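You operate a simulated robot arm through the tools that you are given. There is no shell and no other tool. Be economical: measure what you need, move in short steps, check, and stop when the job is done.

You are at the controls of a simulated two-armed robot. One attempt, no reset.

TASK
Take the cloth from the inspection top and lay it out flat on the top of the white table.

The check looks at the end state, three seconds after you hand in, the way a careful person would. Anything else that was tipped, shoved, dropped, spilled or broken makes it a failure. Flat cloth is picked up by pressing the open fingertips on it (5 to 10 N) and closing them slowly along it; thin cloth reads only 2 to 8 mm in the jaws.

THE ROBOT
Two 7-joint arms with two-finger grippers on one trunk, on a base that drives. Base frame: it is fixed to the floor where the robot stands at the start and does not move with it; the origin is under the middle of the robot, x ahead of it, y to its left, z up. Units: mm, degrees, N and s.
The left shoulder is at the start at [24, 218, 1105], the right one opposite. With the tool pointing down near the work surface each hand reaches from about 200 to 760 mm from the robot's upright axis, wherever it stands, measured 20 degrees to its own side. Places, roughly: top of the white table [-1500, -300, 900]. Payload 2.2 kg a hand.
The TCP of each hand is the grasp point between the finger pads, 19 mm short of the fingertips. In the tool frame z runs along the fingers and y along their closing line. The gripper opens to 116 mm. The gripper's body begins 70 mm behind the TCP.
Orientation is told as [roll, pitch, yaw] about the base's x, y, z axes, in that order, counted from this pose: with the fingers straight down and closing along the base's y, the tool's x points along the base's -x, its y along +y and its z along -z.

THE INTERFACE
- The arms move only by the tool step_arm. It takes "left_motion", "right_motion" or both (then of equal length, played together; a hand with none holds still); each is a list of rows, each an object (a shift or turn left out is 0, a gripper value left out holds the last) with "delta_pos": the shift along the tool's x, y, z in mm, a list of three; "rotation": the turn, a rotation vector about the tool's x, y, z in rad, a list of three; "claw": the opening, from 0 (shut) to 1 (fully open). In form: [{"delta_pos": [tx, ty, tz], "rotation": [rx, ry, rz], "claw": claw}, ...]. A call has 1 to 10 rows; each row is the pose to reach, as a shift and turn from the pose commanded when the call began, along the tool's axes at that moment. A row lasts 0.2 s, in which the tool goes at most 50 mm and 8.6 degrees; a call with a longer step from one row to the next is refused whole, and so is a gripper value outside its range. Where a pose cannot be reached the arm comes as near as it can. A force on the tool above 40 N (or 10 N above the force at the start of the call, whichever is more), or a blocked arm, ends the call early, and 0.2 s more pass. Each finger halts on what it meets, pressing with about 22 N; the grip force reading is that of the motor and also rises with nothing between the fingers. The clock runs only during rows and for 0.2 s after the last one: add rows that repeat a pose to give the fingers time. It gives the time, the measured TCP pose, the force on the tool (base axes), the opening and the grip force at its end, in the units of the frame above (readings bear some noise), with the torque about the TCP (base axes, N m) and any sound that the robot's microphone picked up.
- Cameras (640 x 400 px; columns grow to the right, rows downward): "scene" is now at [130.8, 15.4, 1278]; the picture's right is [0.34, -0.94, 0.00], its down [-0.44, -0.16, -0.88] and it looks along [0.83, 0.30, -0.47] (base axes); focal length 294 px, centre (320, 200). "left" rides on the left gripper at [69, 15, -97] in its tool frame; the picture's right is [-0.21, 0.98, 0.00], its down [-0.76, -0.17, -0.63] and it looks along [-0.62, -0.14, 0.77] (tool axes); focal length 251 px, centre (320, 200). "right" rides on the right gripper at [69, -15, -97] in its tool frame; the picture's right is [0.21, 0.98, 0.00], its down [-0.76, 0.17, -0.63] and it looks along [-0.62, 0.14, 0.77] (tool axes); focal length 251 px, centre (320, 200). There is no depth. A picture from a camera that has moved, and an enlarged one, comes with that camera's place and axes in the base frame and with its lens. The place of the scene camera against the robot may be out by one fixed shift of up to 25 mm in any direction.
- capture(camera): a new picture of that camera. No time passes.
- lift_body(by): slides the trunk up (or, below 0, down) by that many mm; the arms and the scene camera ride with it, the base frame stays. It gives what a move gives, with no picture.
- base_move(legs): drives the robot by 1 to 6 legs, each [ahead, left, turn to the left] in mm, mm and degrees, along the robot's own axes; the way and the turn of a leg run together, so that a leg with both is an arc; at most 1500 mm and 180 degrees a leg. The arms and the cameras ride along, it lands a little off, and it stops where it bumps. It gives what a move gives.
- pan_tilt(pan, tilt): turns the head with the scene camera to pan (to the left, within 80 degrees either way) and tilt (down, from -29 to 69), counted from straight ahead of the robot. It gives what a move gives.
- close_up(camera, box): a new picture of the part [left, top, right, bottom] of that camera's present view, enlarged. No time passes.
- close_job(): hands the job in; it is judged then, once.

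Go step by step. Nothing tells you exact positions but the pictures and the camera data: compare them with the known pose of the tool, close in by small moves and look again before you grip or let go. The budget is 120 turns and 100 pictures, counting those below and the enlarged ones. Unless the task says otherwise, let go and move clear before handing in, and close with one line.

The tools are called after ">>>" by a JSON object that holds its "fn" and its "kwargs". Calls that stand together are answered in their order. step_arm: Moves the arms, as the interface text tells. Its arguments: {"type":"object","properties":{"left_motion":{"type":"array"},"right_motion":{"type":"array"}},"required":[]} The other tools are called the same way: lift_body (by) slides the trunk up or down; base_move (legs) drives the base; pan_tilt (pan, tilt) turns the head that bears the scene camera; capture (camera) takes a picture; close_up (camera, box) takes an enlarged picture of a part of a camera's view; close_job () hands the job in.

At the start:

```text
clock: 0.0
left_tcp_pos: [473.0, 360.6, 1058.6]
left_ee_rot: [-0.1, 0.1, 0.0]
left_force: [0.1, 0.6, 0.1]
left_wrist_torque: [0.01, 0.04, 0.0]
left_gripper_width: 116.0
left_finger_force: 0.1
right_tcp_pos: [399.9, -27.7, 1079.5]
right_ee_rot: [-0.1, 0.2, 0.0]
right_force: [-0.2, -0.5, 0.7]
right_wrist_torque: [0.03, 0.0, 0.01]
right_gripper_width: 115.8
right_finger_force: 0.1
trunk travel left (down, up): [-250.0, 240.0]
robot x, y, heading: [0.6, -1.4, -0.0]
head pan, tilt: [19.6, 27.9]
```

scene: 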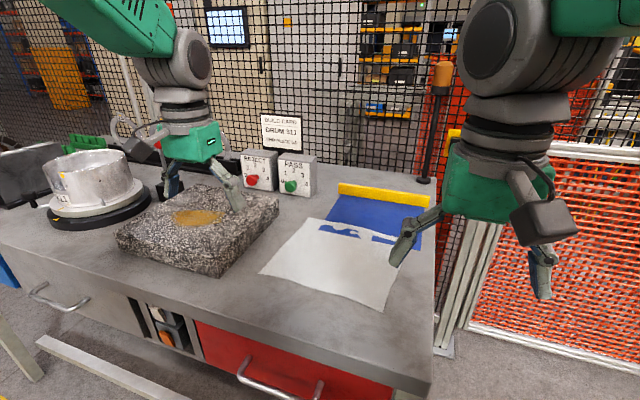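
right: 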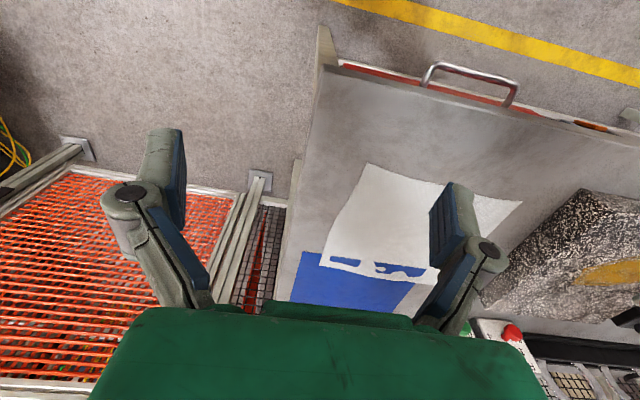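
left: 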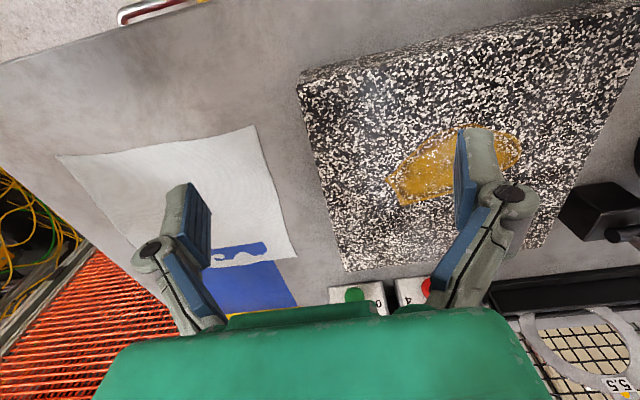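

I see the white cloth, about 250 x 250 mm, on the grey top at roughly x 490–750, y 15–270 and z 880, with its far edge over something blue. I'll look closer at the cloth and turn the head to look for the white table.

>>> {"fn": "close_up", "kwargs": {"camera": "scene", "box": [240, 170, 460, 320]}}

>>> {"fn": "close_up", "kwargs": {"camera": "left", "box": [40, 100, 320, 320]}}

>>> {"fn": "pan_tilt", "kwargs": {"pan": -80, "tilt": 20}}

>>> {"fn": "capture", "kwargs": {"camera": "scene"}}

```text
2.67 times, centred on (350, 245) of scene
camera zoom: at [130.8, 15.4, 1278.0], right [0.34, -0.94, 0.0], down [-0.44, -0.16, -0.88], along [0.83, 0.3, -0.47], focal length 785 px, centre (240, 80)
```

zoom: 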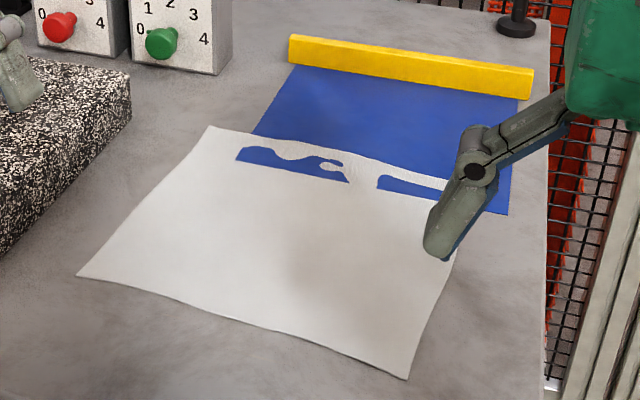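

```text
1.82 times, centred on (180, 210) of left
camera zoom: at [403.5, 375.8, 1154.6], right [0.21, 0.98, 0.0], down [0.76, -0.17, 0.63], along [0.62, -0.14, -0.78], focal length 457 px, centre (574, 182)
```

zoom: 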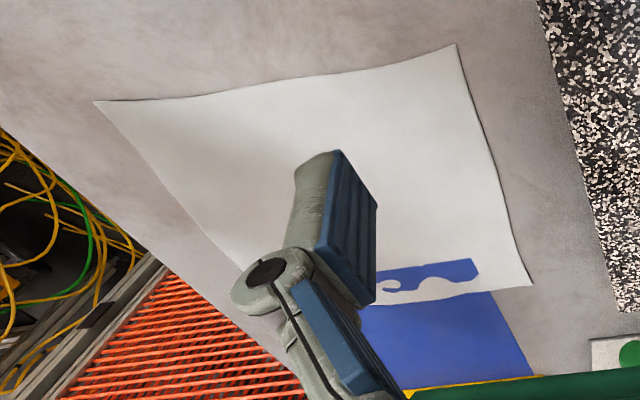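

```text
clock: 1.8
left_tcp_pos: [471.3, 360.5, 1058.5]
left_ee_rot: [0.1, -0.1, -0.1]
left_force: [0.2, -0.9, 0.3]
left_wrist_torque: [0.0, 0.01, -0.01]
left_gripper_width: 116.1
left_finger_force: 0.0
right_tcp_pos: [398.0, -29.4, 1080.1]
right_ee_rot: [0.0, -0.1, 0.0]
right_force: [-0.3, 0.3, -0.4]
right_wrist_torque: [0.0, 0.0, 0.01]
right_gripper_width: 115.9
right_finger_force: 0.0
trunk travel left (down, up): [-250.0, 240.0]
robot x, y, heading: [0.6, -0.4, 0.0]
head pan, tilt: [-80.0, 20.0]
```

```text
94 pictures are left
camera scene: at [61.1, -106.9, 1291.1], right [-0.98, -0.17, 0.0], down [-0.06, 0.34, -0.94], along [0.16, -0.93, -0.34], focal length 294 px, centre (320, 200)
```

scene: 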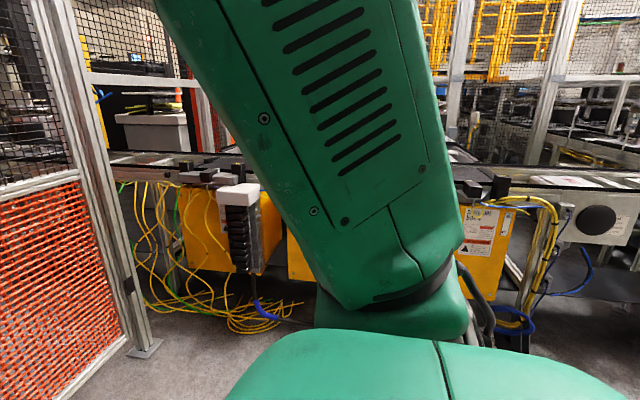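

The cloth lies flat with nothing on it, and its far edge crosses a blue mat held by a yellow bar. I'll pinch the near edge at both corners with the fingers closing along x, so I now turn both hands about 86 degrees above those corners and point the head at the cloth.

>>> {"fn": "step_arm", "kwargs": {"left_motion": [{"delta_pos": [-5, -12, 6], "rotation": [0, 0, -0.149], "claw": 0.8}, {"delta_pos": [-10, -24, 12], "rotation": [0, 0, -0.298], "claw": 0.6}, {"delta_pos": [-16, -36, 18], "rotation": [0, 0, -0.447], "claw": 0.4}, {"delta_pos": [-22, -48, 24], "rotation": [0, 0, -0.596], "claw": 0.4}, {"delta_pos": [-27, -60, 30], "rotation": [0, 0, -0.745], "claw": 0.4}, {"delta_pos": [-32, -72, 36], "rotation": [0, 0, -0.894], "claw": 0.4}, {"delta_pos": [-38, -84, 42], "rotation": [0, 0, -1.043], "claw": 0.4}, {"delta_pos": [-43, -96, 46], "rotation": [0, 0, -1.192], "claw": 0.4}, {"delta_pos": [-49, -108, 50], "rotation": [0, 0, -1.341], "claw": 0.4}, {"delta_pos": [-54, -120, 54], "rotation": [0, 0, -1.49], "claw": 0.4}], "right_motion": [{"delta_pos": [-13, 8, 8], "rotation": [0, 0, -0.149], "claw": 0.8}, {"delta_pos": [-26, 16, 16], "rotation": [0, 0, -0.298], "claw": 0.6}, {"delta_pos": [-39, 24, 24], "rotation": [0, 0, -0.447], "claw": 0.4}, {"delta_pos": [-52, 32, 32], "rotation": [0, 0, -0.596], "claw": 0.4}, {"delta_pos": [-65, 40, 40], "rotation": [0, 0, -0.745], "claw": 0.4}, {"delta_pos": [-78, 48, 48], "rotation": [0, 0, -0.894], "claw": 0.4}, {"delta_pos": [-90, 56, 56], "rotation": [0, 0, -1.043], "claw": 0.4}, {"delta_pos": [-102, 64, 64], "rotation": [0, 0, -1.192], "claw": 0.4}, {"delta_pos": [-115, 72, 70], "rotation": [0, 0, -1.341], "claw": 0.4}, {"delta_pos": [-127, 79, 76], "rotation": [0, 0, -1.49], "claw": 0.4}]}}

>>> {"fn": "pan_tilt", "kwargs": {"pan": 15, "tilt": 42}}

>>> {"fn": "capture", "kwargs": {"camera": "scene"}}

>>> {"fn": "capture", "kwargs": {"camera": "right"}}

>>> {"fn": "capture", "kwargs": {"camera": "left"}}

```text
clock: 4.0
left_tcp_pos: [525.2, 238.6, 1007.5]
left_ee_rot: [0.0, 0.0, 85.5]
left_force: [0.2, 0.1, -0.4]
left_wrist_torque: [-0.01, 0.0, 0.01]
left_gripper_width: 46.6
left_finger_force: 0.1
right_tcp_pos: [526.4, 48.9, 1004.5]
right_ee_rot: [-0.1, 0.1, 85.5]
right_force: [0.9, 0.5, 0.0]
right_wrist_torque: [0.01, -0.01, -0.01]
right_gripper_width: 46.4
right_finger_force: 0.0
trunk travel left (down, up): [-250.0, 240.0]
robot x, y, heading: [-2.0, 0.7, 0.1]
head pan, tilt: [-80.0, 20.0]
```

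```text
clock: 5.7
left_tcp_pos: [524.7, 240.5, 1006.3]
left_ee_rot: [-0.1, -0.1, 85.2]
left_force: [0.2, -0.3, -0.4]
left_wrist_torque: [-0.03, 0.01, 0.01]
left_gripper_width: 46.5
left_finger_force: 0.1
right_tcp_pos: [524.0, 49.4, 1004.0]
right_ee_rot: [-0.1, 0.1, 85.3]
right_force: [-0.7, -0.7, -0.2]
right_wrist_torque: [-0.01, 0.02, 0.02]
right_gripper_width: 46.1
right_finger_force: 0.2
trunk travel left (down, up): [-250.0, 240.0]
robot x, y, heading: [-2.5, -0.7, -0.1]
head pan, tilt: [15.0, 42.0]
```

```text
93 pictures are left
camera scene: at [127.0, 5.5, 1256.3], right [0.26, -0.97, 0.0], down [-0.65, -0.17, -0.74], along [0.72, 0.19, -0.67], focal length 294 px, centre (320, 200)
```

scene: 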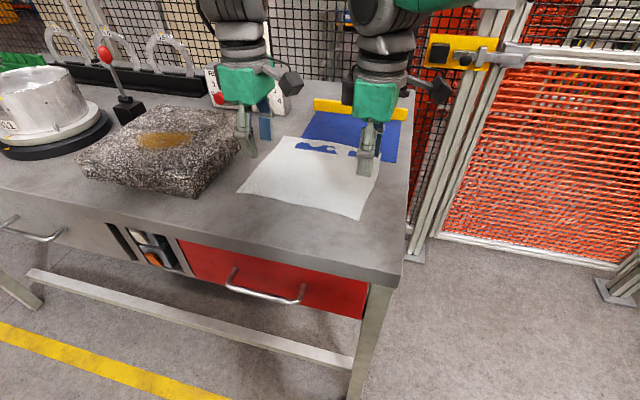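

```text
92 pictures are left
camera right: at [534.9, -21.4, 1101.1], right [-0.99, -0.13, 0.0], down [-0.1, 0.77, 0.63], along [-0.08, 0.63, -0.77], focal length 251 px, centre (320, 200)
```

right: 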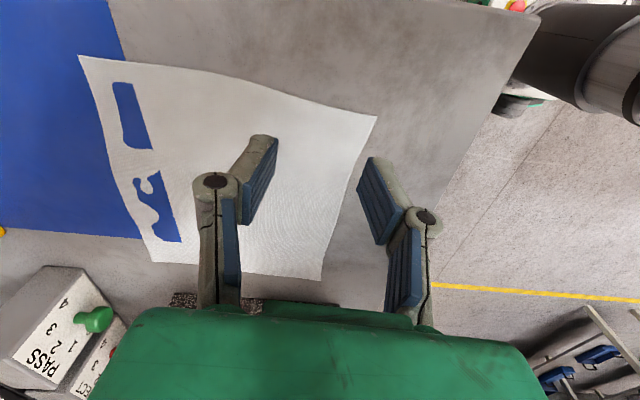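

```text
91 pictures are left
camera left: at [504.3, 171.8, 1102.2], right [-0.96, 0.29, 0.0], down [0.23, 0.74, 0.63], along [0.19, 0.6, -0.77], focal length 251 px, centre (320, 200)
```

left: 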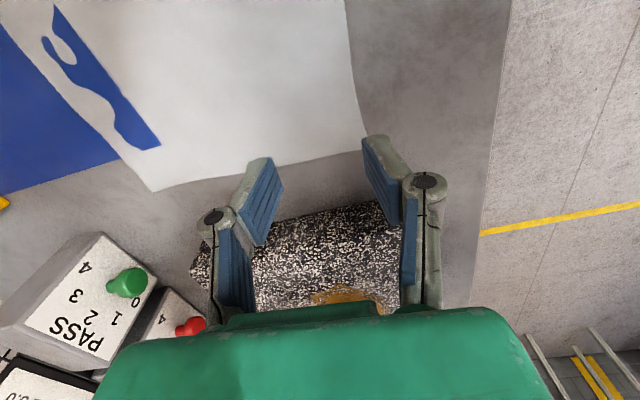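

Triangulating from both wrist cameras puts the top at about z 900. The near corners come out at about (494, 280) on the left and (480, 50) on the right. I move above the grip points, about 24 mm in from the edge, with the fingers 30 mm apart.

>>> {"fn": "step_arm", "kwargs": {"left_motion": [{"delta_pos": [-14, 8, 20], "claw": 0.26}, {"delta_pos": [-14, 8, 40]}, {"delta_pos": [-14, 8, 60]}, {"delta_pos": [-14, 8, 60]}], "right_motion": [{"delta_pos": [-17, 20, 20], "claw": 0.26}, {"delta_pos": [-17, 20, 40]}, {"delta_pos": [-17, 20, 60]}, {"delta_pos": [-17, 20, 60]}]}}

>>> {"fn": "capture", "kwargs": {"camera": "right"}}

>>> {"fn": "capture", "kwargs": {"camera": "left"}}

>>> {"fn": "close_up", "kwargs": {"camera": "scene", "box": [200, 100, 420, 240]}}

```text
clock: 6.7
left_tcp_pos: [518.5, 254.1, 948.7]
left_ee_rot: [-0.1, 0.1, 85.4]
left_force: [0.6, 1.2, -0.4]
left_wrist_torque: [-0.02, -0.04, 0.02]
left_gripper_width: 30.2
left_finger_force: 0.1
right_tcp_pos: [506.1, 64.2, 947.0]
right_ee_rot: [-0.1, -0.4, 85.0]
right_force: [0.6, 0.5, 0.4]
right_wrist_torque: [0.02, -0.01, -0.05]
right_gripper_width: 30.2
right_finger_force: 0.0
trunk travel left (down, up): [-250.0, 240.0]
robot x, y, heading: [-0.5, -0.9, 0.0]
head pan, tilt: [15.0, 42.0]
```

```text
90 pictures are left
camera right: at [516.2, -7.7, 1043.2], right [-0.99, -0.13, 0.0], down [-0.1, 0.76, 0.64], along [-0.08, 0.63, -0.77], focal length 251 px, centre (320, 200)
```

right: 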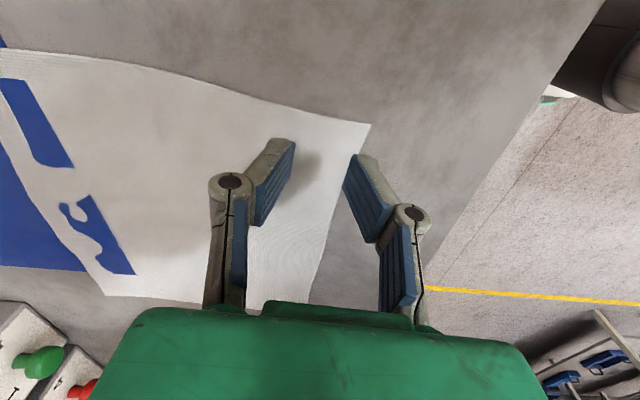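

```text
89 pictures are left
camera left: at [496.4, 186.2, 1043.6], right [-0.96, 0.29, 0.0], down [0.23, 0.74, 0.63], along [0.19, 0.61, -0.77], focal length 251 px, centre (320, 200)
```

left: 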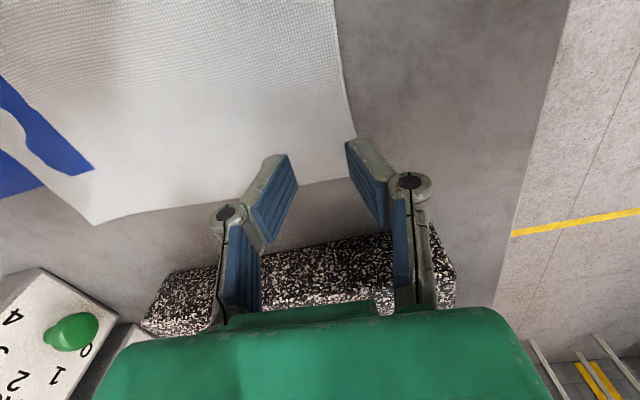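

```text
2.86 times, centred on (310, 170) of scene
camera zoom: at [126.4, 4.7, 1256.4], right [0.26, -0.97, 0.0], down [-0.65, -0.17, -0.74], along [0.72, 0.19, -0.67], focal length 841 px, centre (349, 286)
```

zoom: 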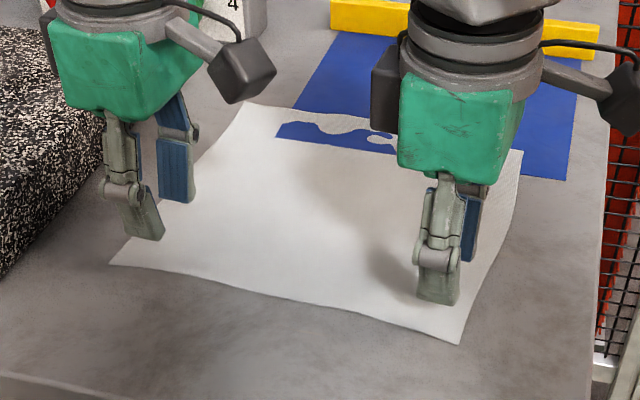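

Both hands sit over the near corners. I nudge the right hand inward a little and go down close to the surface.

>>> {"fn": "step_arm", "kwargs": {"left_motion": [{"delta_pos": [-3, 0, 12]}, {"delta_pos": [-3, 0, 24]}, {"delta_pos": [-3, 0, 30]}, {"delta_pos": [-3, 0, 34]}, {"delta_pos": [-3, 0, 34]}], "right_motion": [{"delta_pos": [-8, -8, 12]}, {"delta_pos": [-8, -8, 22]}, {"delta_pos": [-8, -8, 28]}, {"delta_pos": [-8, -8, 32]}, {"delta_pos": [-8, -8, 32]}]}}

>>> {"fn": "capture", "kwargs": {"camera": "right"}}

>>> {"fn": "capture", "kwargs": {"camera": "left"}}

```text
clock: 7.9
left_tcp_pos: [516.3, 257.1, 912.4]
left_ee_rot: [-0.2, 0.0, 85.4]
left_force: [0.8, -0.2, 10.9]
left_wrist_torque: [-0.03, -0.01, -0.02]
left_gripper_width: 38.6
left_finger_force: 3.7
right_tcp_pos: [519.9, 67.5, 921.0]
right_ee_rot: [-0.1, -1.0, 84.1]
right_force: [0.5, -0.7, 9.2]
right_wrist_torque: [-0.01, -0.06, -0.02]
right_gripper_width: 26.5
right_finger_force: 4.5
trunk travel left (down, up): [-250.0, 240.0]
robot x, y, heading: [-3.0, 0.3, -0.1]
head pan, tilt: [15.0, 42.0]
```

```text
87 pictures are left
camera right: at [528.5, -5.1, 1015.2], right [-0.99, -0.12, -0.01], down [-0.09, 0.76, 0.65], along [-0.07, 0.64, -0.76], focal length 251 px, centre (320, 200)
```

right: 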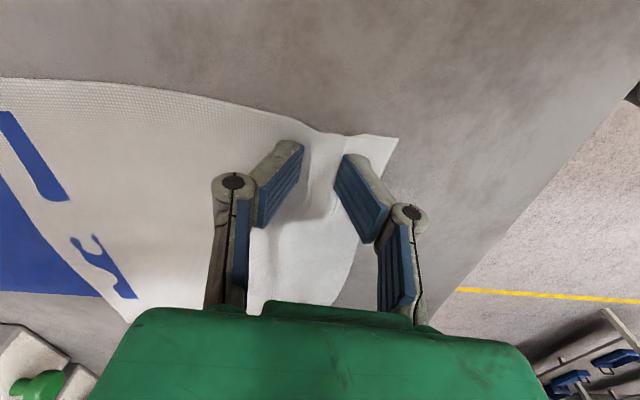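

```text
86 pictures are left
camera left: at [495.5, 187.8, 1008.9], right [-0.96, 0.29, 0.0], down [0.22, 0.74, 0.63], along [0.19, 0.61, -0.77], focal length 251 px, centre (320, 200)
```

left: 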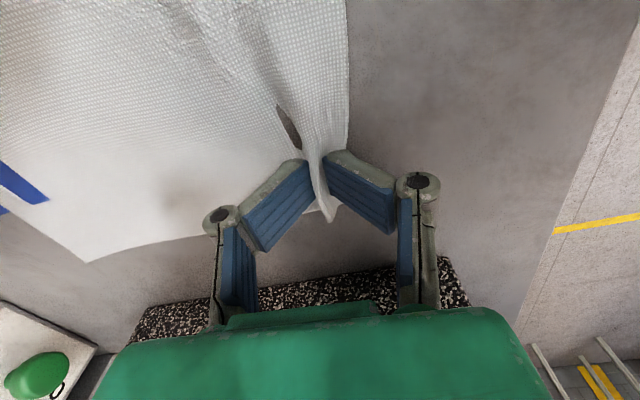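

Both hands already press with about 10 N and the cloth is ridging up between the fingertips. I close slowly.

>>> {"fn": "step_arm", "kwargs": {"left_motion": [{"claw": 0.24}, {"claw": 0.21}, {"claw": 0.18}, {"claw": 0.15}, {"claw": 0.12}, {"claw": 0.08}, {"claw": 0.04}, {"claw": 0}, {"claw": 0}, {"claw": 0}], "right_motion": [{"claw": 0.24}, {"claw": 0.21}, {"claw": 0.18}, {"claw": 0.15}, {"claw": 0.12}, {"claw": 0.08}, {"claw": 0.04}, {"claw": 0}, {"claw": 0}, {"claw": 0}]}}

>>> {"fn": "capture", "kwargs": {"camera": "right"}}

>>> {"fn": "capture", "kwargs": {"camera": "left"}}

```text
clock: 9.0
left_tcp_pos: [518.2, 255.4, 920.2]
left_ee_rot: [-1.0, -0.2, 85.4]
left_force: [-3.0, -1.7, 35.3]
left_wrist_torque: [0.02, 0.19, -0.01]
left_gripper_width: 3.8
left_finger_force: 22.7
right_tcp_pos: [520.7, 65.0, 920.3]
right_ee_rot: [0.0, -1.1, 84.0]
right_force: [2.0, 1.4, 9.1]
right_wrist_torque: [-0.04, 0.06, 0.01]
right_gripper_width: 3.0
right_finger_force: 23.0
trunk travel left (down, up): [-250.0, 240.0]
robot x, y, heading: [-0.0, -0.7, 0.1]
head pan, tilt: [15.0, 42.0]
stopped in row 5 (left hand): the force on the tool passed its limit at 42 N (the readings are from after the stop); the commanded pose is now the measured one
```

```text
85 pictures are left
camera right: at [528.0, -7.6, 1015.0], right [-0.99, -0.11, -0.01], down [-0.09, 0.76, 0.65], along [-0.07, 0.64, -0.76], focal length 251 px, centre (320, 200)
```

right: 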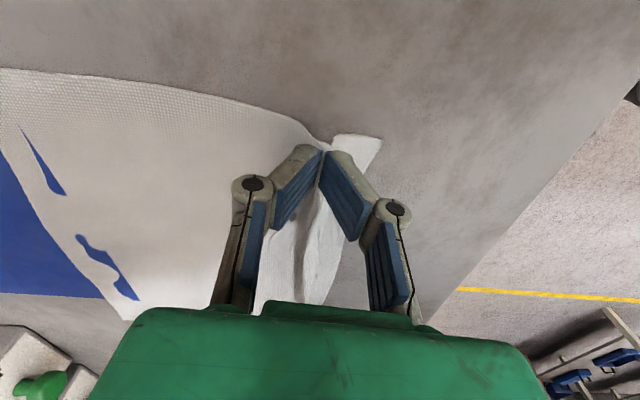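

```text
84 pictures are left
camera left: at [496.5, 187.5, 1015.3], right [-0.96, 0.29, -0.02], down [0.22, 0.74, 0.64], along [0.2, 0.61, -0.77], focal length 251 px, centre (320, 200)
```

left: 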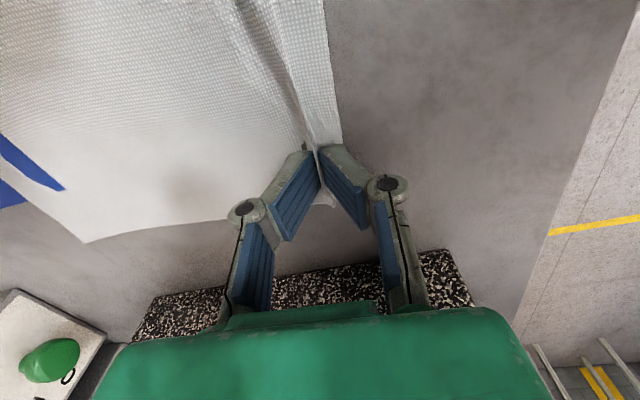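

Both jaws now read 3 to 4 mm, which fits a cloth pinch. I lift gently to check it.

>>> {"fn": "step_arm", "kwargs": {"left_motion": [{"delta_pos": [0, 0, 0], "claw": 0}, {"delta_pos": [0, 0, -5], "claw": 0}, {"delta_pos": [0, 0, -15]}, {"delta_pos": [0, 0, -25]}, {"delta_pos": [0, 0, -40]}, {"delta_pos": [0, 0, -40]}], "right_motion": [{"delta_pos": [0, 0, 0], "claw": 0}, {"delta_pos": [0, 0, -5], "claw": 0}, {"delta_pos": [0, 0, -15]}, {"delta_pos": [0, 0, -25]}, {"delta_pos": [0, 0, -40]}, {"delta_pos": [0, 0, -40]}]}}

>>> {"fn": "close_up", "kwargs": {"camera": "scene", "box": [200, 100, 420, 240]}}

```text
clock: 10.4
left_tcp_pos: [518.9, 257.1, 952.9]
left_ee_rot: [-0.4, -0.1, 85.4]
left_force: [0.1, 0.3, 0.3]
left_wrist_torque: [-0.02, 0.03, -0.01]
left_gripper_width: 3.2
left_finger_force: 21.9
right_tcp_pos: [522.7, 64.4, 957.2]
right_ee_rot: [0.4, -1.1, 83.9]
right_force: [0.8, 0.3, -0.7]
right_wrist_torque: [-0.01, -0.02, 0.02]
right_gripper_width: 2.9
right_finger_force: 21.7
trunk travel left (down, up): [-250.0, 240.0]
robot x, y, heading: [2.2, -1.2, 0.3]
head pan, tilt: [15.0, 42.0]
```

```text
2.86 times, centred on (310, 170) of scene
camera zoom: at [127.4, 5.4, 1256.2], right [0.26, -0.97, 0.0], down [-0.65, -0.17, -0.74], along [0.71, 0.19, -0.67], focal length 841 px, centre (349, 286)
```

zoom: 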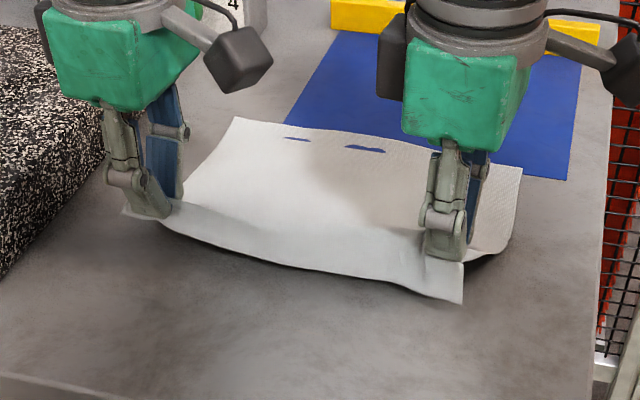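

Both corners hold with a short flap beyond the fingers. I raise the hands and the trunk until the cloth hangs clear.

>>> {"fn": "step_arm", "kwargs": {"left_motion": [{"delta_pos": [0, 0, -15]}, {"delta_pos": [0, 0, -30]}, {"delta_pos": [0, 0, -45]}, {"delta_pos": [0, 0, -60]}, {"delta_pos": [0, 0, -75]}, {"delta_pos": [0, 0, -90]}, {"delta_pos": [0, 0, -100]}, {"delta_pos": [0, 0, -110]}], "right_motion": [{"delta_pos": [0, 0, -15]}, {"delta_pos": [0, 0, -30]}, {"delta_pos": [0, 0, -45]}, {"delta_pos": [0, 0, -60]}, {"delta_pos": [0, 0, -75]}, {"delta_pos": [0, 0, -90]}, {"delta_pos": [0, 0, -100]}, {"delta_pos": [0, 0, -110]}]}}

>>> {"fn": "lift_body", "kwargs": {"by": 160}}

>>> {"fn": "capture", "kwargs": {"camera": "scene"}}

```text
clock: 12.2
left_tcp_pos: [518.1, 257.8, 1063.3]
left_ee_rot: [-0.4, -0.1, 85.4]
left_force: [-0.2, -1.7, -0.2]
left_wrist_torque: [-0.06, 0.0, -0.01]
left_gripper_width: 2.8
left_finger_force: 21.1
right_tcp_pos: [523.3, 61.8, 1067.4]
right_ee_rot: [0.6, -1.3, 83.6]
right_force: [0.4, 2.6, 0.1]
right_wrist_torque: [-0.01, -0.04, 0.02]
right_gripper_width: 2.7
right_finger_force: 21.9
trunk travel left (down, up): [-250.0, 240.0]
robot x, y, heading: [-3.9, 0.8, -0.2]
head pan, tilt: [15.0, 42.0]
```

```text
clock: 14.1
left_tcp_pos: [518.5, 257.9, 1222.0]
left_ee_rot: [-0.4, 0.0, 85.4]
left_force: [-0.2, -1.9, 1.9]
left_wrist_torque: [-0.02, 0.0, 0.02]
left_gripper_width: 2.8
left_finger_force: 19.6
right_tcp_pos: [525.2, 62.2, 1231.4]
right_ee_rot: [0.2, -1.5, 83.6]
right_force: [-0.1, 0.9, -0.4]
right_wrist_torque: [0.01, 0.03, -0.01]
right_gripper_width: 3.3
right_finger_force: 24.4
trunk travel left (down, up): [-410.0, 80.0]
robot x, y, heading: [-1.6, 4.9, -0.1]
head pan, tilt: [15.0, 42.0]
```

```text
82 pictures are left
camera scene: at [127.6, 6.1, 1416.1], right [0.26, -0.97, 0.0], down [-0.65, -0.17, -0.74], along [0.71, 0.19, -0.67], focal length 294 px, centre (320, 200)
```

scene: 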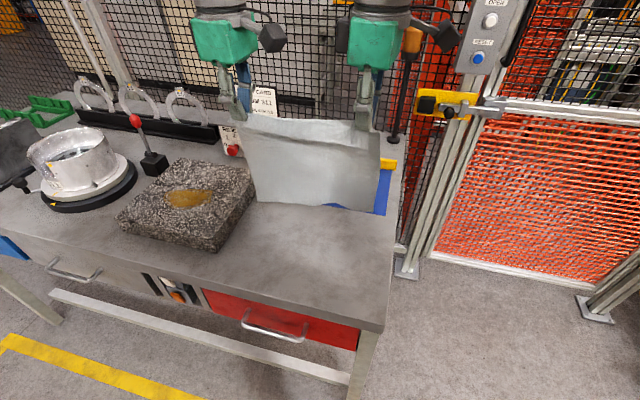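

The cloth hangs clear of everything. Before driving I look left and right for free space.

>>> {"fn": "pan_tilt", "kwargs": {"pan": 80, "tilt": 25}}

>>> {"fn": "capture", "kwargs": {"camera": "scene"}}

>>> {"fn": "base_move", "kwargs": {"legs": [[-350, 0, 0]]}}

>>> {"fn": "capture", "kwargs": {"camera": "scene"}}

>>> {"fn": "pan_tilt", "kwargs": {"pan": -80, "tilt": 30}}

>>> {"fn": "capture", "kwargs": {"camera": "scene"}}

```text
clock: 15.4
left_tcp_pos: [519.5, 258.4, 1223.6]
left_ee_rot: [-0.3, 0.2, 85.5]
left_force: [0.0, -2.0, 0.3]
left_wrist_torque: [-0.02, 0.01, -0.05]
left_gripper_width: 3.2
left_finger_force: 21.3
right_tcp_pos: [524.7, 62.3, 1232.6]
right_ee_rot: [0.2, -1.5, 83.6]
right_force: [0.2, 2.3, -0.7]
right_wrist_torque: [0.02, 0.01, 0.04]
right_gripper_width: 3.2
right_finger_force: 21.4
trunk travel left (down, up): [-410.0, 80.0]
robot x, y, heading: [0.2, 4.4, -0.2]
head pan, tilt: [80.0, 25.0]
```

```text
81 pictures are left
camera scene: at [121.9, 27.1, 1422.2], right [0.49, -0.87, 0.0], down [-0.54, -0.3, -0.79], along [0.68, 0.39, -0.62], focal length 294 px, centre (320, 200)
```

scene: 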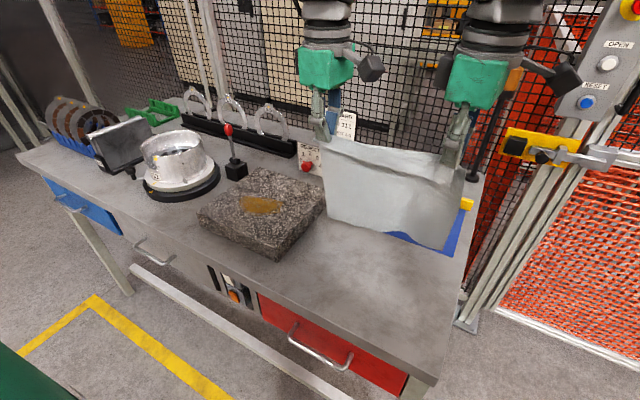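

```text
clock: 17.7
left_tcp_pos: [167.4, 260.2, 1221.8]
left_ee_rot: [-0.5, 0.2, 85.9]
left_force: [-0.5, -1.5, -0.4]
left_wrist_torque: [-0.07, 0.03, 0.01]
left_gripper_width: 3.5
left_finger_force: 21.9
right_tcp_pos: [174.9, 62.9, 1228.5]
right_ee_rot: [0.5, -1.4, 83.8]
right_force: [0.4, 3.3, -0.6]
right_wrist_torque: [0.04, 0.04, -0.02]
right_gripper_width: 2.8
right_finger_force: 20.4
trunk travel left (down, up): [-410.0, 80.0]
robot x, y, heading: [-351.6, -0.4, 0.0]
head pan, tilt: [80.0, 25.0]
```

```text
80 pictures are left
camera scene: at [-227.1, 27.2, 1424.1], right [0.5, -0.87, 0.0], down [-0.52, -0.3, -0.8], along [0.69, 0.4, -0.6], focal length 294 px, centre (320, 200)
```

scene: 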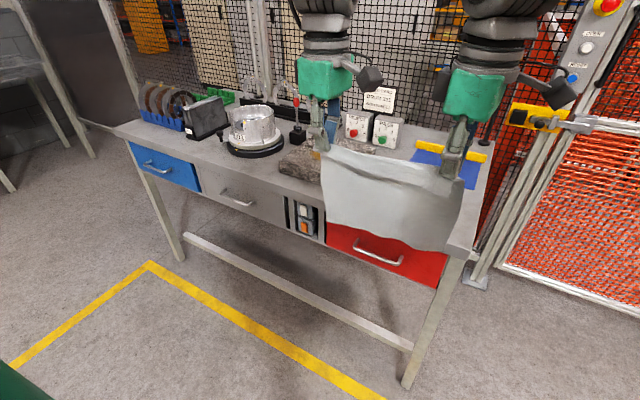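

```text
clock: 20.1
left_tcp_pos: [161.5, 260.1, 1225.0]
left_ee_rot: [-0.6, 0.3, 85.7]
left_force: [-0.2, -1.7, 0.1]
left_wrist_torque: [0.03, -0.04, 0.04]
left_gripper_width: 2.7
left_finger_force: 21.3
right_tcp_pos: [168.2, 61.5, 1230.4]
right_ee_rot: [0.4, -1.4, 83.7]
right_force: [0.2, 2.5, -0.3]
right_wrist_torque: [0.03, 0.01, 0.0]
right_gripper_width: 3.2
right_finger_force: 21.6
trunk travel left (down, up): [-410.0, 80.0]
robot x, y, heading: [-350.5, -1.7, 0.3]
head pan, tilt: [-80.0, 30.0]
```

```text
79 pictures are left
camera scene: at [-288.5, -105.2, 1435.0], right [-0.98, -0.18, 0.0], down [-0.09, 0.49, -0.87], along [0.15, -0.85, -0.5], focal length 294 px, centre (320, 200)
```

scene: 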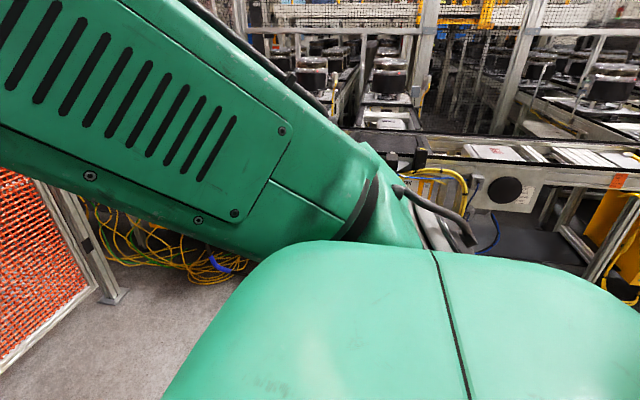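

The floor to my left is open, so I turn left 90 degrees in place and look for the white table.

>>> {"fn": "base_move", "kwargs": {"legs": [[0, 0, 90]]}}

>>> {"fn": "pan_tilt", "kwargs": {"pan": 70, "tilt": 25}}

>>> {"fn": "capture", "kwargs": {"camera": "scene"}}

```text
clock: 24.4
left_tcp_pos: [-611.8, 512.4, 1225.1]
left_ee_rot: [-0.6, 0.0, 175.8]
left_force: [1.3, 0.3, -0.5]
left_wrist_torque: [-0.02, -0.04, 0.0]
left_gripper_width: 3.5
left_finger_force: 21.8
right_tcp_pos: [-414.2, 519.4, 1229.8]
right_ee_rot: [0.3, -1.4, 173.8]
right_force: [-2.7, -0.1, -0.2]
right_wrist_torque: [0.0, 0.02, -0.04]
right_gripper_width: 2.8
right_finger_force: 22.3
trunk travel left (down, up): [-410.0, 80.0]
robot x, y, heading: [-351.8, -4.0, 90.3]
head pan, tilt: [-80.0, 30.0]
```

```text
clock: 26.7
left_tcp_pos: [-612.0, 508.1, 1226.6]
left_ee_rot: [-0.7, 0.1, 175.8]
left_force: [2.4, 0.2, -0.3]
left_wrist_torque: [-0.03, -0.04, -0.02]
left_gripper_width: 3.3
left_finger_force: 22.3
right_tcp_pos: [-413.5, 515.3, 1232.3]
right_ee_rot: [0.0, -1.4, 173.7]
right_force: [-2.0, 0.0, -1.2]
right_wrist_torque: [-0.02, 0.03, -0.01]
right_gripper_width: 3.2
right_finger_force: 22.4
trunk travel left (down, up): [-410.0, 80.0]
robot x, y, heading: [-353.2, 0.4, 90.3]
head pan, tilt: [70.0, 25.0]
```

```text
78 pictures are left
camera scene: at [-437.7, 57.2, 1442.6], right [0.34, 0.94, 0.0], down [0.4, -0.15, -0.91], along [-0.85, 0.3, -0.43], focal length 294 px, centre (320, 200)
```

scene: 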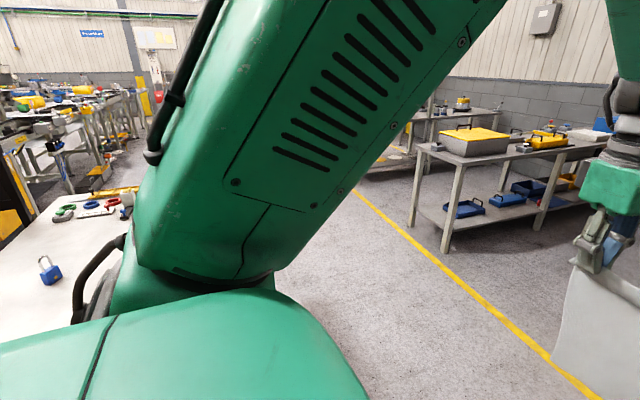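

The white table is at my left with a blue padlock and a few items on it. I turn another 90 degrees to face it.

>>> {"fn": "base_move", "kwargs": {"legs": [[0, 0, 90]]}}

>>> {"fn": "pan_tilt", "kwargs": {"pan": 12, "tilt": 32}}

>>> {"fn": "capture", "kwargs": {"camera": "scene"}}

```text
clock: 31.0
left_tcp_pos: [-852.3, -274.8, 1227.0]
left_ee_rot: [-0.8, 0.0, -92.5]
left_force: [0.1, 2.8, -0.2]
left_wrist_torque: [0.08, 0.02, 0.0]
left_gripper_width: 3.7
left_finger_force: 22.6
right_tcp_pos: [-865.6, -77.4, 1232.6]
right_ee_rot: [0.1, -1.6, -94.6]
right_force: [-0.5, -2.5, -0.5]
right_wrist_torque: [-0.04, 0.03, 0.02]
right_gripper_width: 3.6
right_finger_force: 24.1
trunk travel left (down, up): [-410.0, 80.0]
robot x, y, heading: [-350.2, -1.1, -178.1]
head pan, tilt: [70.0, 25.0]
```

```text
clock: 32.3
left_tcp_pos: [-848.9, -274.3, 1228.0]
left_ee_rot: [-1.0, 0.1, -92.5]
left_force: [-0.5, 3.0, 0.0]
left_wrist_torque: [0.05, -0.02, -0.04]
left_gripper_width: 3.1
left_finger_force: 20.0
right_tcp_pos: [-863.3, -76.8, 1232.5]
right_ee_rot: [-0.2, -1.4, -94.6]
right_force: [0.4, -2.2, -0.6]
right_wrist_torque: [-0.04, 0.0, 0.0]
right_gripper_width: 2.9
right_finger_force: 22.8
trunk travel left (down, up): [-410.0, 80.0]
robot x, y, heading: [-350.8, -1.5, -178.1]
head pan, tilt: [12.0, 32.0]
```

```text
77 pictures are left
camera scene: at [-480.0, -43.1, 1431.4], right [-0.24, 0.97, 0.0], down [0.52, 0.13, -0.85], along [-0.82, -0.2, -0.53], focal length 294 px, centre (320, 200)
```

scene: 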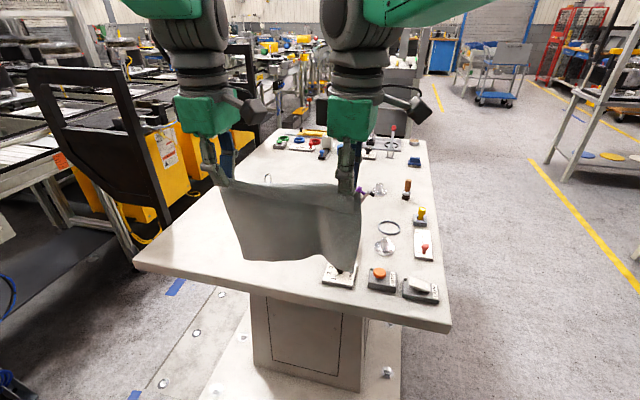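

The table's near edge is at about x -895 and it spans y from about -630 to 125. The clutter is on its right half and far end, and the left front part looks free. I shift the robot left about 260 mm and look again.

>>> {"fn": "base_move", "kwargs": {"legs": [[0, 260, -2]]}}

>>> {"fn": "pan_tilt", "kwargs": {"pan": 10, "tilt": 40}}

>>> {"fn": "capture", "kwargs": {"camera": "scene"}}

>>> {"fn": "capture", "kwargs": {"camera": "left"}}

>>> {"fn": "capture", "kwargs": {"camera": "right"}}

```text
clock: 34.2
left_tcp_pos: [-854.8, -514.6, 1230.1]
left_ee_rot: [-1.0, -0.2, -94.6]
left_force: [-0.1, 2.7, 0.1]
left_wrist_torque: [0.02, -0.04, 0.01]
left_gripper_width: 3.5
left_finger_force: 22.9
right_tcp_pos: [-860.6, -316.8, 1234.6]
right_ee_rot: [-0.1, -1.6, -96.8]
right_force: [-0.5, -1.2, 0.6]
right_wrist_torque: [-0.04, -0.03, 0.03]
right_gripper_width: 3.3
right_finger_force: 22.6
trunk travel left (down, up): [-410.0, 80.0]
robot x, y, heading: [-348.1, -261.3, 179.9]
head pan, tilt: [12.0, 32.0]
```

```text
clock: 34.9
left_tcp_pos: [-851.1, -520.2, 1230.7]
left_ee_rot: [-1.1, 0.2, -94.8]
left_force: [0.2, 0.2, -0.2]
left_wrist_torque: [0.1, 0.0, -0.01]
left_gripper_width: 3.6
left_finger_force: 22.8
right_tcp_pos: [-857.6, -323.6, 1235.1]
right_ee_rot: [-0.4, -1.4, -96.6]
right_force: [0.6, -2.2, -0.2]
right_wrist_torque: [0.05, -0.01, -0.01]
right_gripper_width: 3.2
right_finger_force: 23.4
trunk travel left (down, up): [-410.0, 80.0]
robot x, y, heading: [-347.1, -263.0, 179.9]
head pan, tilt: [10.0, 40.0]
```

```text
76 pictures are left
camera scene: at [-473.3, -306.8, 1419.0], right [-0.17, 0.99, 0.01], down [0.64, 0.12, -0.76], along [-0.75, -0.13, -0.65], focal length 294 px, centre (320, 200)
```

scene: 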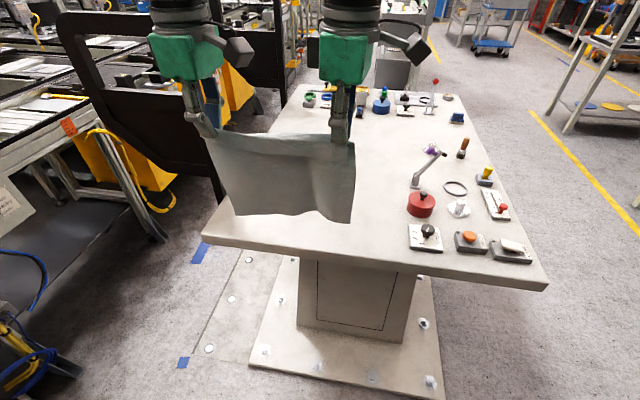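

```text
75 pictures are left
camera left: at [-829.1, -454.1, 1325.4], right [0.96, -0.29, -0.02], down [-0.21, -0.74, 0.63], along [-0.2, -0.6, -0.77], focal length 251 px, centre (320, 200)
```

left: 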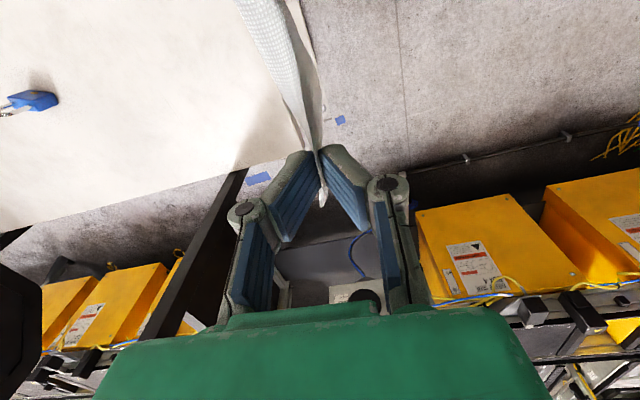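

```text
74 pictures are left
camera right: at [-863.5, -251.5, 1329.9], right [0.99, 0.1, -0.01], down [0.08, -0.76, 0.65], along [0.06, -0.65, -0.76], focal length 251 px, centre (320, 200)
```

right: 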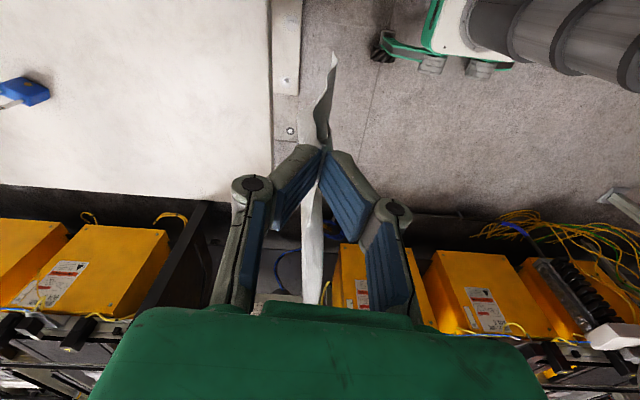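

The left front of the table is empty, and the nearest items are the padlock at about (-1330, -437) and the red knob at about (-1097, -145). I'll lay the cloth with its held edge at about x -1000 and its far edge at about -1210, so I drive ahead 230 mm and reach forward.

>>> {"fn": "base_move", "kwargs": {"legs": [[230, 20, 0]]}}

>>> {"fn": "capture", "kwargs": {"camera": "scene"}}

>>> {"fn": "capture", "kwargs": {"camera": "right"}}

```text
clock: 36.6
left_tcp_pos: [-1078.6, -538.4, 1231.3]
left_ee_rot: [-1.2, 0.1, -94.7]
left_force: [-0.1, 2.8, -0.1]
left_wrist_torque: [0.01, -0.02, 0.05]
left_gripper_width: 3.7
left_finger_force: 22.1
right_tcp_pos: [-1085.8, -341.6, 1235.4]
right_ee_rot: [-0.2, -1.5, -96.6]
right_force: [0.3, -1.0, 0.0]
right_wrist_torque: [-0.01, 0.02, 0.0]
right_gripper_width: 2.7
right_finger_force: 19.7
trunk travel left (down, up): [-410.0, 80.0]
robot x, y, heading: [-575.7, -281.3, 180.0]
head pan, tilt: [10.0, 40.0]
```

```text
73 pictures are left
camera scene: at [-699.2, -322.7, 1419.3], right [-0.17, 0.98, 0.0], down [0.63, 0.11, -0.76], along [-0.75, -0.13, -0.65], focal length 294 px, centre (320, 200)
```

scene: 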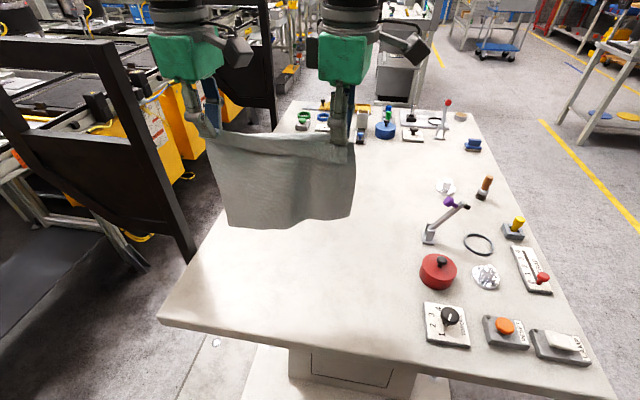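

```text
72 pictures are left
camera right: at [-1090.7, -269.3, 1330.2], right [0.99, 0.1, -0.01], down [0.08, -0.75, 0.65], along [0.06, -0.65, -0.76], focal length 251 px, centre (320, 200)
```

right: 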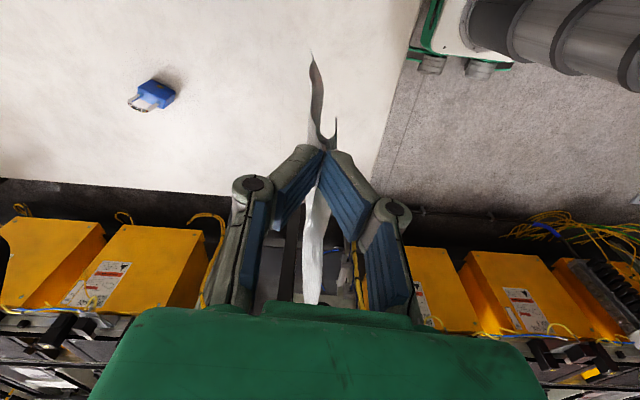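

The padlock is confirmed at about (-1340, -432), well clear of the plan. I drive 40 mm further, reach out to about x -1215 and then lower the trunk part of the way.

>>> {"fn": "base_move", "kwargs": {"legs": [[40, 0, 0]]}}

>>> {"fn": "step_arm", "kwargs": {"left_motion": [{"delta_pos": [-1, -12, 0]}, {"delta_pos": [-2, -24, 0]}, {"delta_pos": [-3, -36, 0]}, {"delta_pos": [-4, -48, 0]}, {"delta_pos": [-5, -60, 0]}, {"delta_pos": [-6, -72, 0]}, {"delta_pos": [-7, -84, 0]}, {"delta_pos": [-8, -96, 0]}, {"delta_pos": [-8, -98, 0]}], "right_motion": [{"delta_pos": [-1, -12, 0]}, {"delta_pos": [-3, -24, 0]}, {"delta_pos": [-4, -36, 0]}, {"delta_pos": [-5, -48, 0]}, {"delta_pos": [-7, -60, 0]}, {"delta_pos": [-8, -72, 0]}, {"delta_pos": [-9, -84, 0]}, {"delta_pos": [-11, -91, 0]}, {"delta_pos": [-11, -91, 0]}]}}

>>> {"fn": "lift_body", "kwargs": {"by": -80}}

>>> {"fn": "capture", "kwargs": {"camera": "scene"}}

>>> {"fn": "capture", "kwargs": {"camera": "right"}}

```text
clock: 37.5
left_tcp_pos: [-1108.0, -537.5, 1235.6]
left_ee_rot: [-1.7, 0.0, -94.5]
left_force: [1.4, 2.9, 1.2]
left_wrist_torque: [0.02, 0.0, -0.01]
left_gripper_width: 3.2
left_finger_force: 20.3
right_tcp_pos: [-1114.9, -340.5, 1240.1]
right_ee_rot: [-0.7, -1.6, -96.5]
right_force: [0.4, -2.2, -0.4]
right_wrist_torque: [-0.01, 0.11, 0.04]
right_gripper_width: 2.5
right_finger_force: 20.5
trunk travel left (down, up): [-410.0, 80.0]
robot x, y, heading: [-618.7, -283.5, 179.9]
head pan, tilt: [10.0, 40.0]
```

```text
clock: 39.5
left_tcp_pos: [-1211.8, -539.0, 1237.2]
left_ee_rot: [-1.4, 0.0, -94.5]
left_force: [0.4, 4.9, -0.3]
left_wrist_torque: [0.1, 0.01, -0.02]
left_gripper_width: 3.7
left_finger_force: 21.7
right_tcp_pos: [-1213.0, -339.6, 1242.8]
right_ee_rot: [-0.5, -1.8, -96.9]
right_force: [0.3, -5.6, 0.0]
right_wrist_torque: [-0.04, -0.02, 0.01]
right_gripper_width: 3.2
right_finger_force: 21.8
trunk travel left (down, up): [-410.0, 80.0]
robot x, y, heading: [-617.5, -286.7, 179.8]
head pan, tilt: [10.0, 40.0]
```

```text
clock: 40.6
left_tcp_pos: [-1211.6, -536.7, 1157.4]
left_ee_rot: [-1.5, 0.0, -94.5]
left_force: [0.3, 3.5, -0.4]
left_wrist_torque: [0.03, -0.04, 0.0]
left_gripper_width: 3.4
left_finger_force: 21.7
right_tcp_pos: [-1214.1, -336.2, 1162.6]
right_ee_rot: [-0.4, -1.7, -96.8]
right_force: [-0.6, -3.3, -0.3]
right_wrist_torque: [-0.04, 0.0, -0.01]
right_gripper_width: 3.6
right_finger_force: 23.9
trunk travel left (down, up): [-330.0, 160.0]
robot x, y, heading: [-616.1, -287.1, 179.8]
head pan, tilt: [10.0, 40.0]
```

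```text
71 pictures are left
camera scene: at [-742.1, -318.8, 1339.2], right [-0.17, 0.98, 0.0], down [0.64, 0.11, -0.76], along [-0.75, -0.13, -0.65], focal length 294 px, centre (320, 200)
```

scene: 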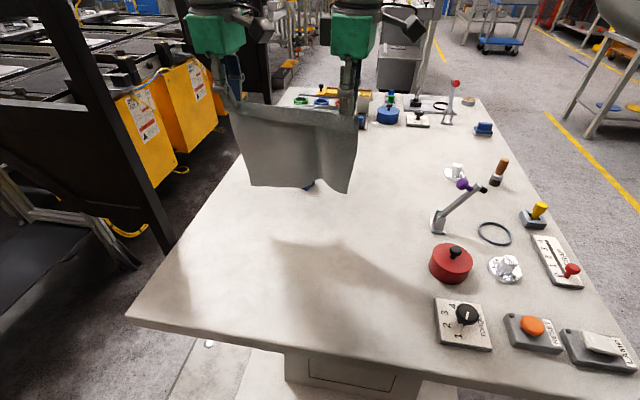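

```text
70 pictures are left
camera right: at [-1218.5, -263.9, 1255.4], right [1.0, 0.1, -0.01], down [0.08, -0.75, 0.65], along [0.05, -0.65, -0.76], focal length 251 px, centre (320, 200)
```

right: 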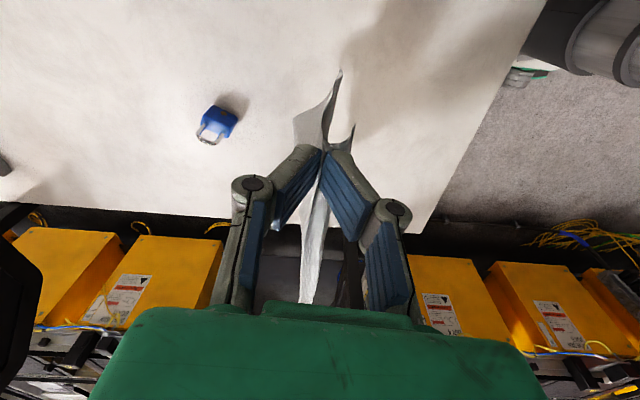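

The cloth's lower edge is now about at table height at x -1215, clear of the padlock at about (-1355, -427). I reach 18 mm further, touch the edge down and begin an arc back toward the robot.

>>> {"fn": "step_arm", "kwargs": {"left_motion": [{"delta_pos": [0, -9, 8]}, {"delta_pos": [0, -18, 16]}, {"delta_pos": [0, -18, 23]}, {"delta_pos": [1, -8, 23]}, {"delta_pos": [2, 1, 24]}, {"delta_pos": [2, 10, 25]}, {"delta_pos": [3, 19, 27]}, {"delta_pos": [4, 28, 29]}, {"delta_pos": [4, 38, 31]}, {"delta_pos": [5, 47, 34]}], "right_motion": [{"delta_pos": [-2, -9, 8]}, {"delta_pos": [-4, -18, 16]}, {"delta_pos": [-4, -18, 24]}, {"delta_pos": [-3, -8, 25]}, {"delta_pos": [-2, 1, 26]}, {"delta_pos": [0, 10, 27]}, {"delta_pos": [1, 19, 29]}, {"delta_pos": [2, 28, 31]}, {"delta_pos": [3, 38, 34]}, {"delta_pos": [4, 47, 37]}]}}

>>> {"fn": "capture", "kwargs": {"camera": "scene"}}

>>> {"fn": "capture", "kwargs": {"camera": "right"}}

```text
clock: 42.8
left_tcp_pos: [-1163.6, -533.5, 1122.6]
left_ee_rot: [-1.5, -0.2, -94.6]
left_force: [-0.2, 0.0, 0.2]
left_wrist_torque: [0.01, -0.03, 0.0]
left_gripper_width: 3.3
left_finger_force: 22.1
right_tcp_pos: [-1164.0, -340.9, 1124.8]
right_ee_rot: [-0.5, -1.8, -96.5]
right_force: [-0.9, -0.4, 0.3]
right_wrist_torque: [0.02, 0.0, 0.02]
right_gripper_width: 3.2
right_finger_force: 21.8
trunk travel left (down, up): [-330.0, 160.0]
robot x, y, heading: [-620.5, -287.0, 180.2]
head pan, tilt: [10.0, 40.0]
```

```text
69 pictures are left
camera scene: at [-740.9, -318.5, 1339.2], right [-0.17, 0.98, 0.0], down [0.64, 0.11, -0.76], along [-0.75, -0.13, -0.65], focal length 294 px, centre (320, 200)
```

scene: 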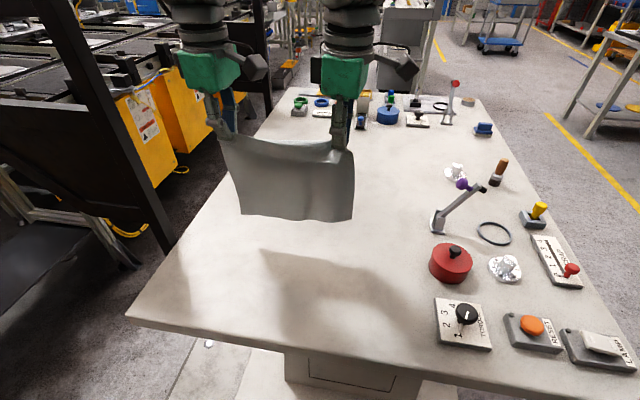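

```text
68 pictures are left
camera right: at [-1169.5, -268.4, 1218.8], right [0.99, 0.1, -0.02], down [0.09, -0.75, 0.65], along [0.05, -0.65, -0.76], focal length 251 px, centre (320, 200)
```

right: 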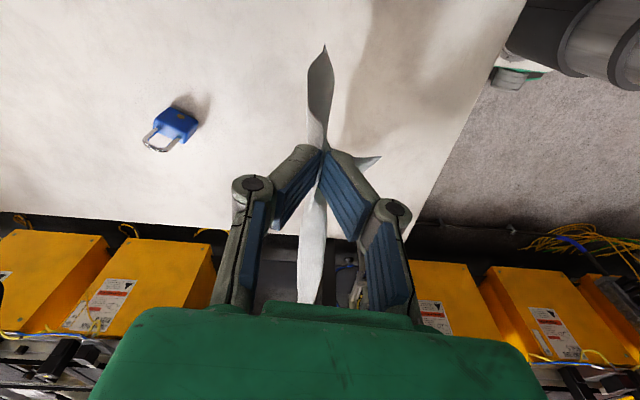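

The lower edge is not touching yet, since its shadow is still detached. I go back out to about x -1226 and lower further before the pull.

>>> {"fn": "step_arm", "kwargs": {"left_motion": [{"delta_pos": [-1, -12, 0]}, {"delta_pos": [-2, -24, 0]}, {"delta_pos": [-3, -36, 0]}, {"delta_pos": [-4, -48, 0]}, {"delta_pos": [-5, -60, 0]}, {"delta_pos": [-5, -64, 4]}, {"delta_pos": [-5, -64, 10]}, {"delta_pos": [-5, -64, 16]}, {"delta_pos": [-5, -64, 22]}, {"delta_pos": [-5, -64, 26]}], "right_motion": [{"delta_pos": [-1, -12, 0]}, {"delta_pos": [-3, -24, 0]}, {"delta_pos": [-4, -36, 0]}, {"delta_pos": [-6, -48, 0]}, {"delta_pos": [-7, -60, 0]}, {"delta_pos": [-8, -64, 6]}, {"delta_pos": [-8, -64, 12]}, {"delta_pos": [-8, -64, 18]}, {"delta_pos": [-8, -64, 24]}, {"delta_pos": [-8, -64, 28]}]}}

>>> {"fn": "close_up", "kwargs": {"camera": "scene", "box": [180, 80, 400, 280]}}

>>> {"fn": "capture", "kwargs": {"camera": "right"}}

```text
clock: 45.0
left_tcp_pos: [-1231.0, -533.7, 1095.8]
left_ee_rot: [-1.5, 0.0, -94.6]
left_force: [-0.2, -0.1, -0.3]
left_wrist_torque: [-0.04, 0.0, -0.02]
left_gripper_width: 3.4
left_finger_force: 22.1
right_tcp_pos: [-1230.8, -341.5, 1098.3]
right_ee_rot: [-0.5, -1.9, -96.8]
right_force: [0.8, -0.1, 0.4]
right_wrist_torque: [0.03, 0.01, 0.02]
right_gripper_width: 3.1
right_finger_force: 23.2
trunk travel left (down, up): [-330.0, 160.0]
robot x, y, heading: [-613.3, -284.4, 180.0]
head pan, tilt: [10.0, 40.0]
```

```text
2.00 times, centred on (290, 180) of scene
camera zoom: at [-742.5, -318.7, 1339.1], right [-0.17, 0.98, 0.0], down [0.64, 0.11, -0.76], along [-0.75, -0.13, -0.65], focal length 589 px, centre (380, 240)
```

zoom: 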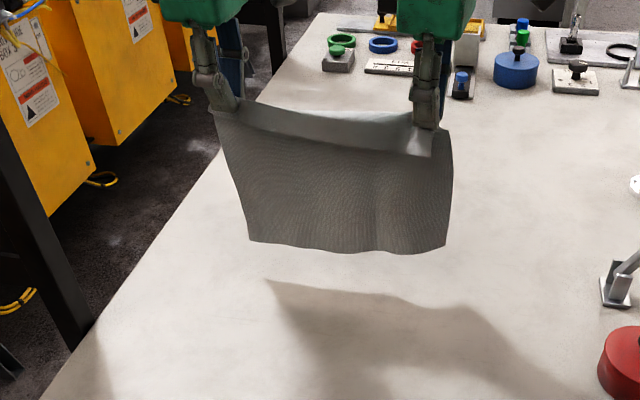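

```text
66 pictures are left
camera right: at [-1236.7, -268.2, 1191.0], right [1.0, 0.1, -0.02], down [0.08, -0.75, 0.66], along [0.05, -0.65, -0.76], focal length 251 px, centre (320, 200)
```

right: 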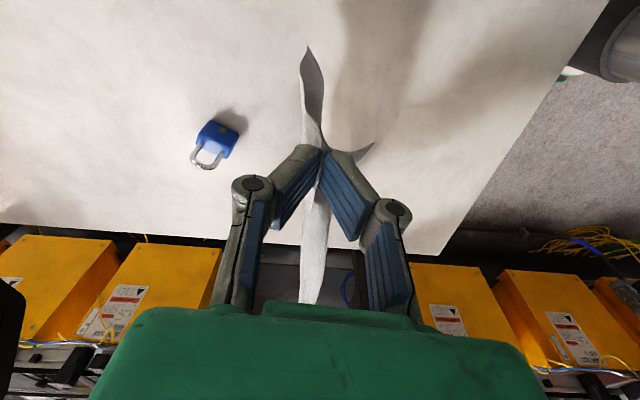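

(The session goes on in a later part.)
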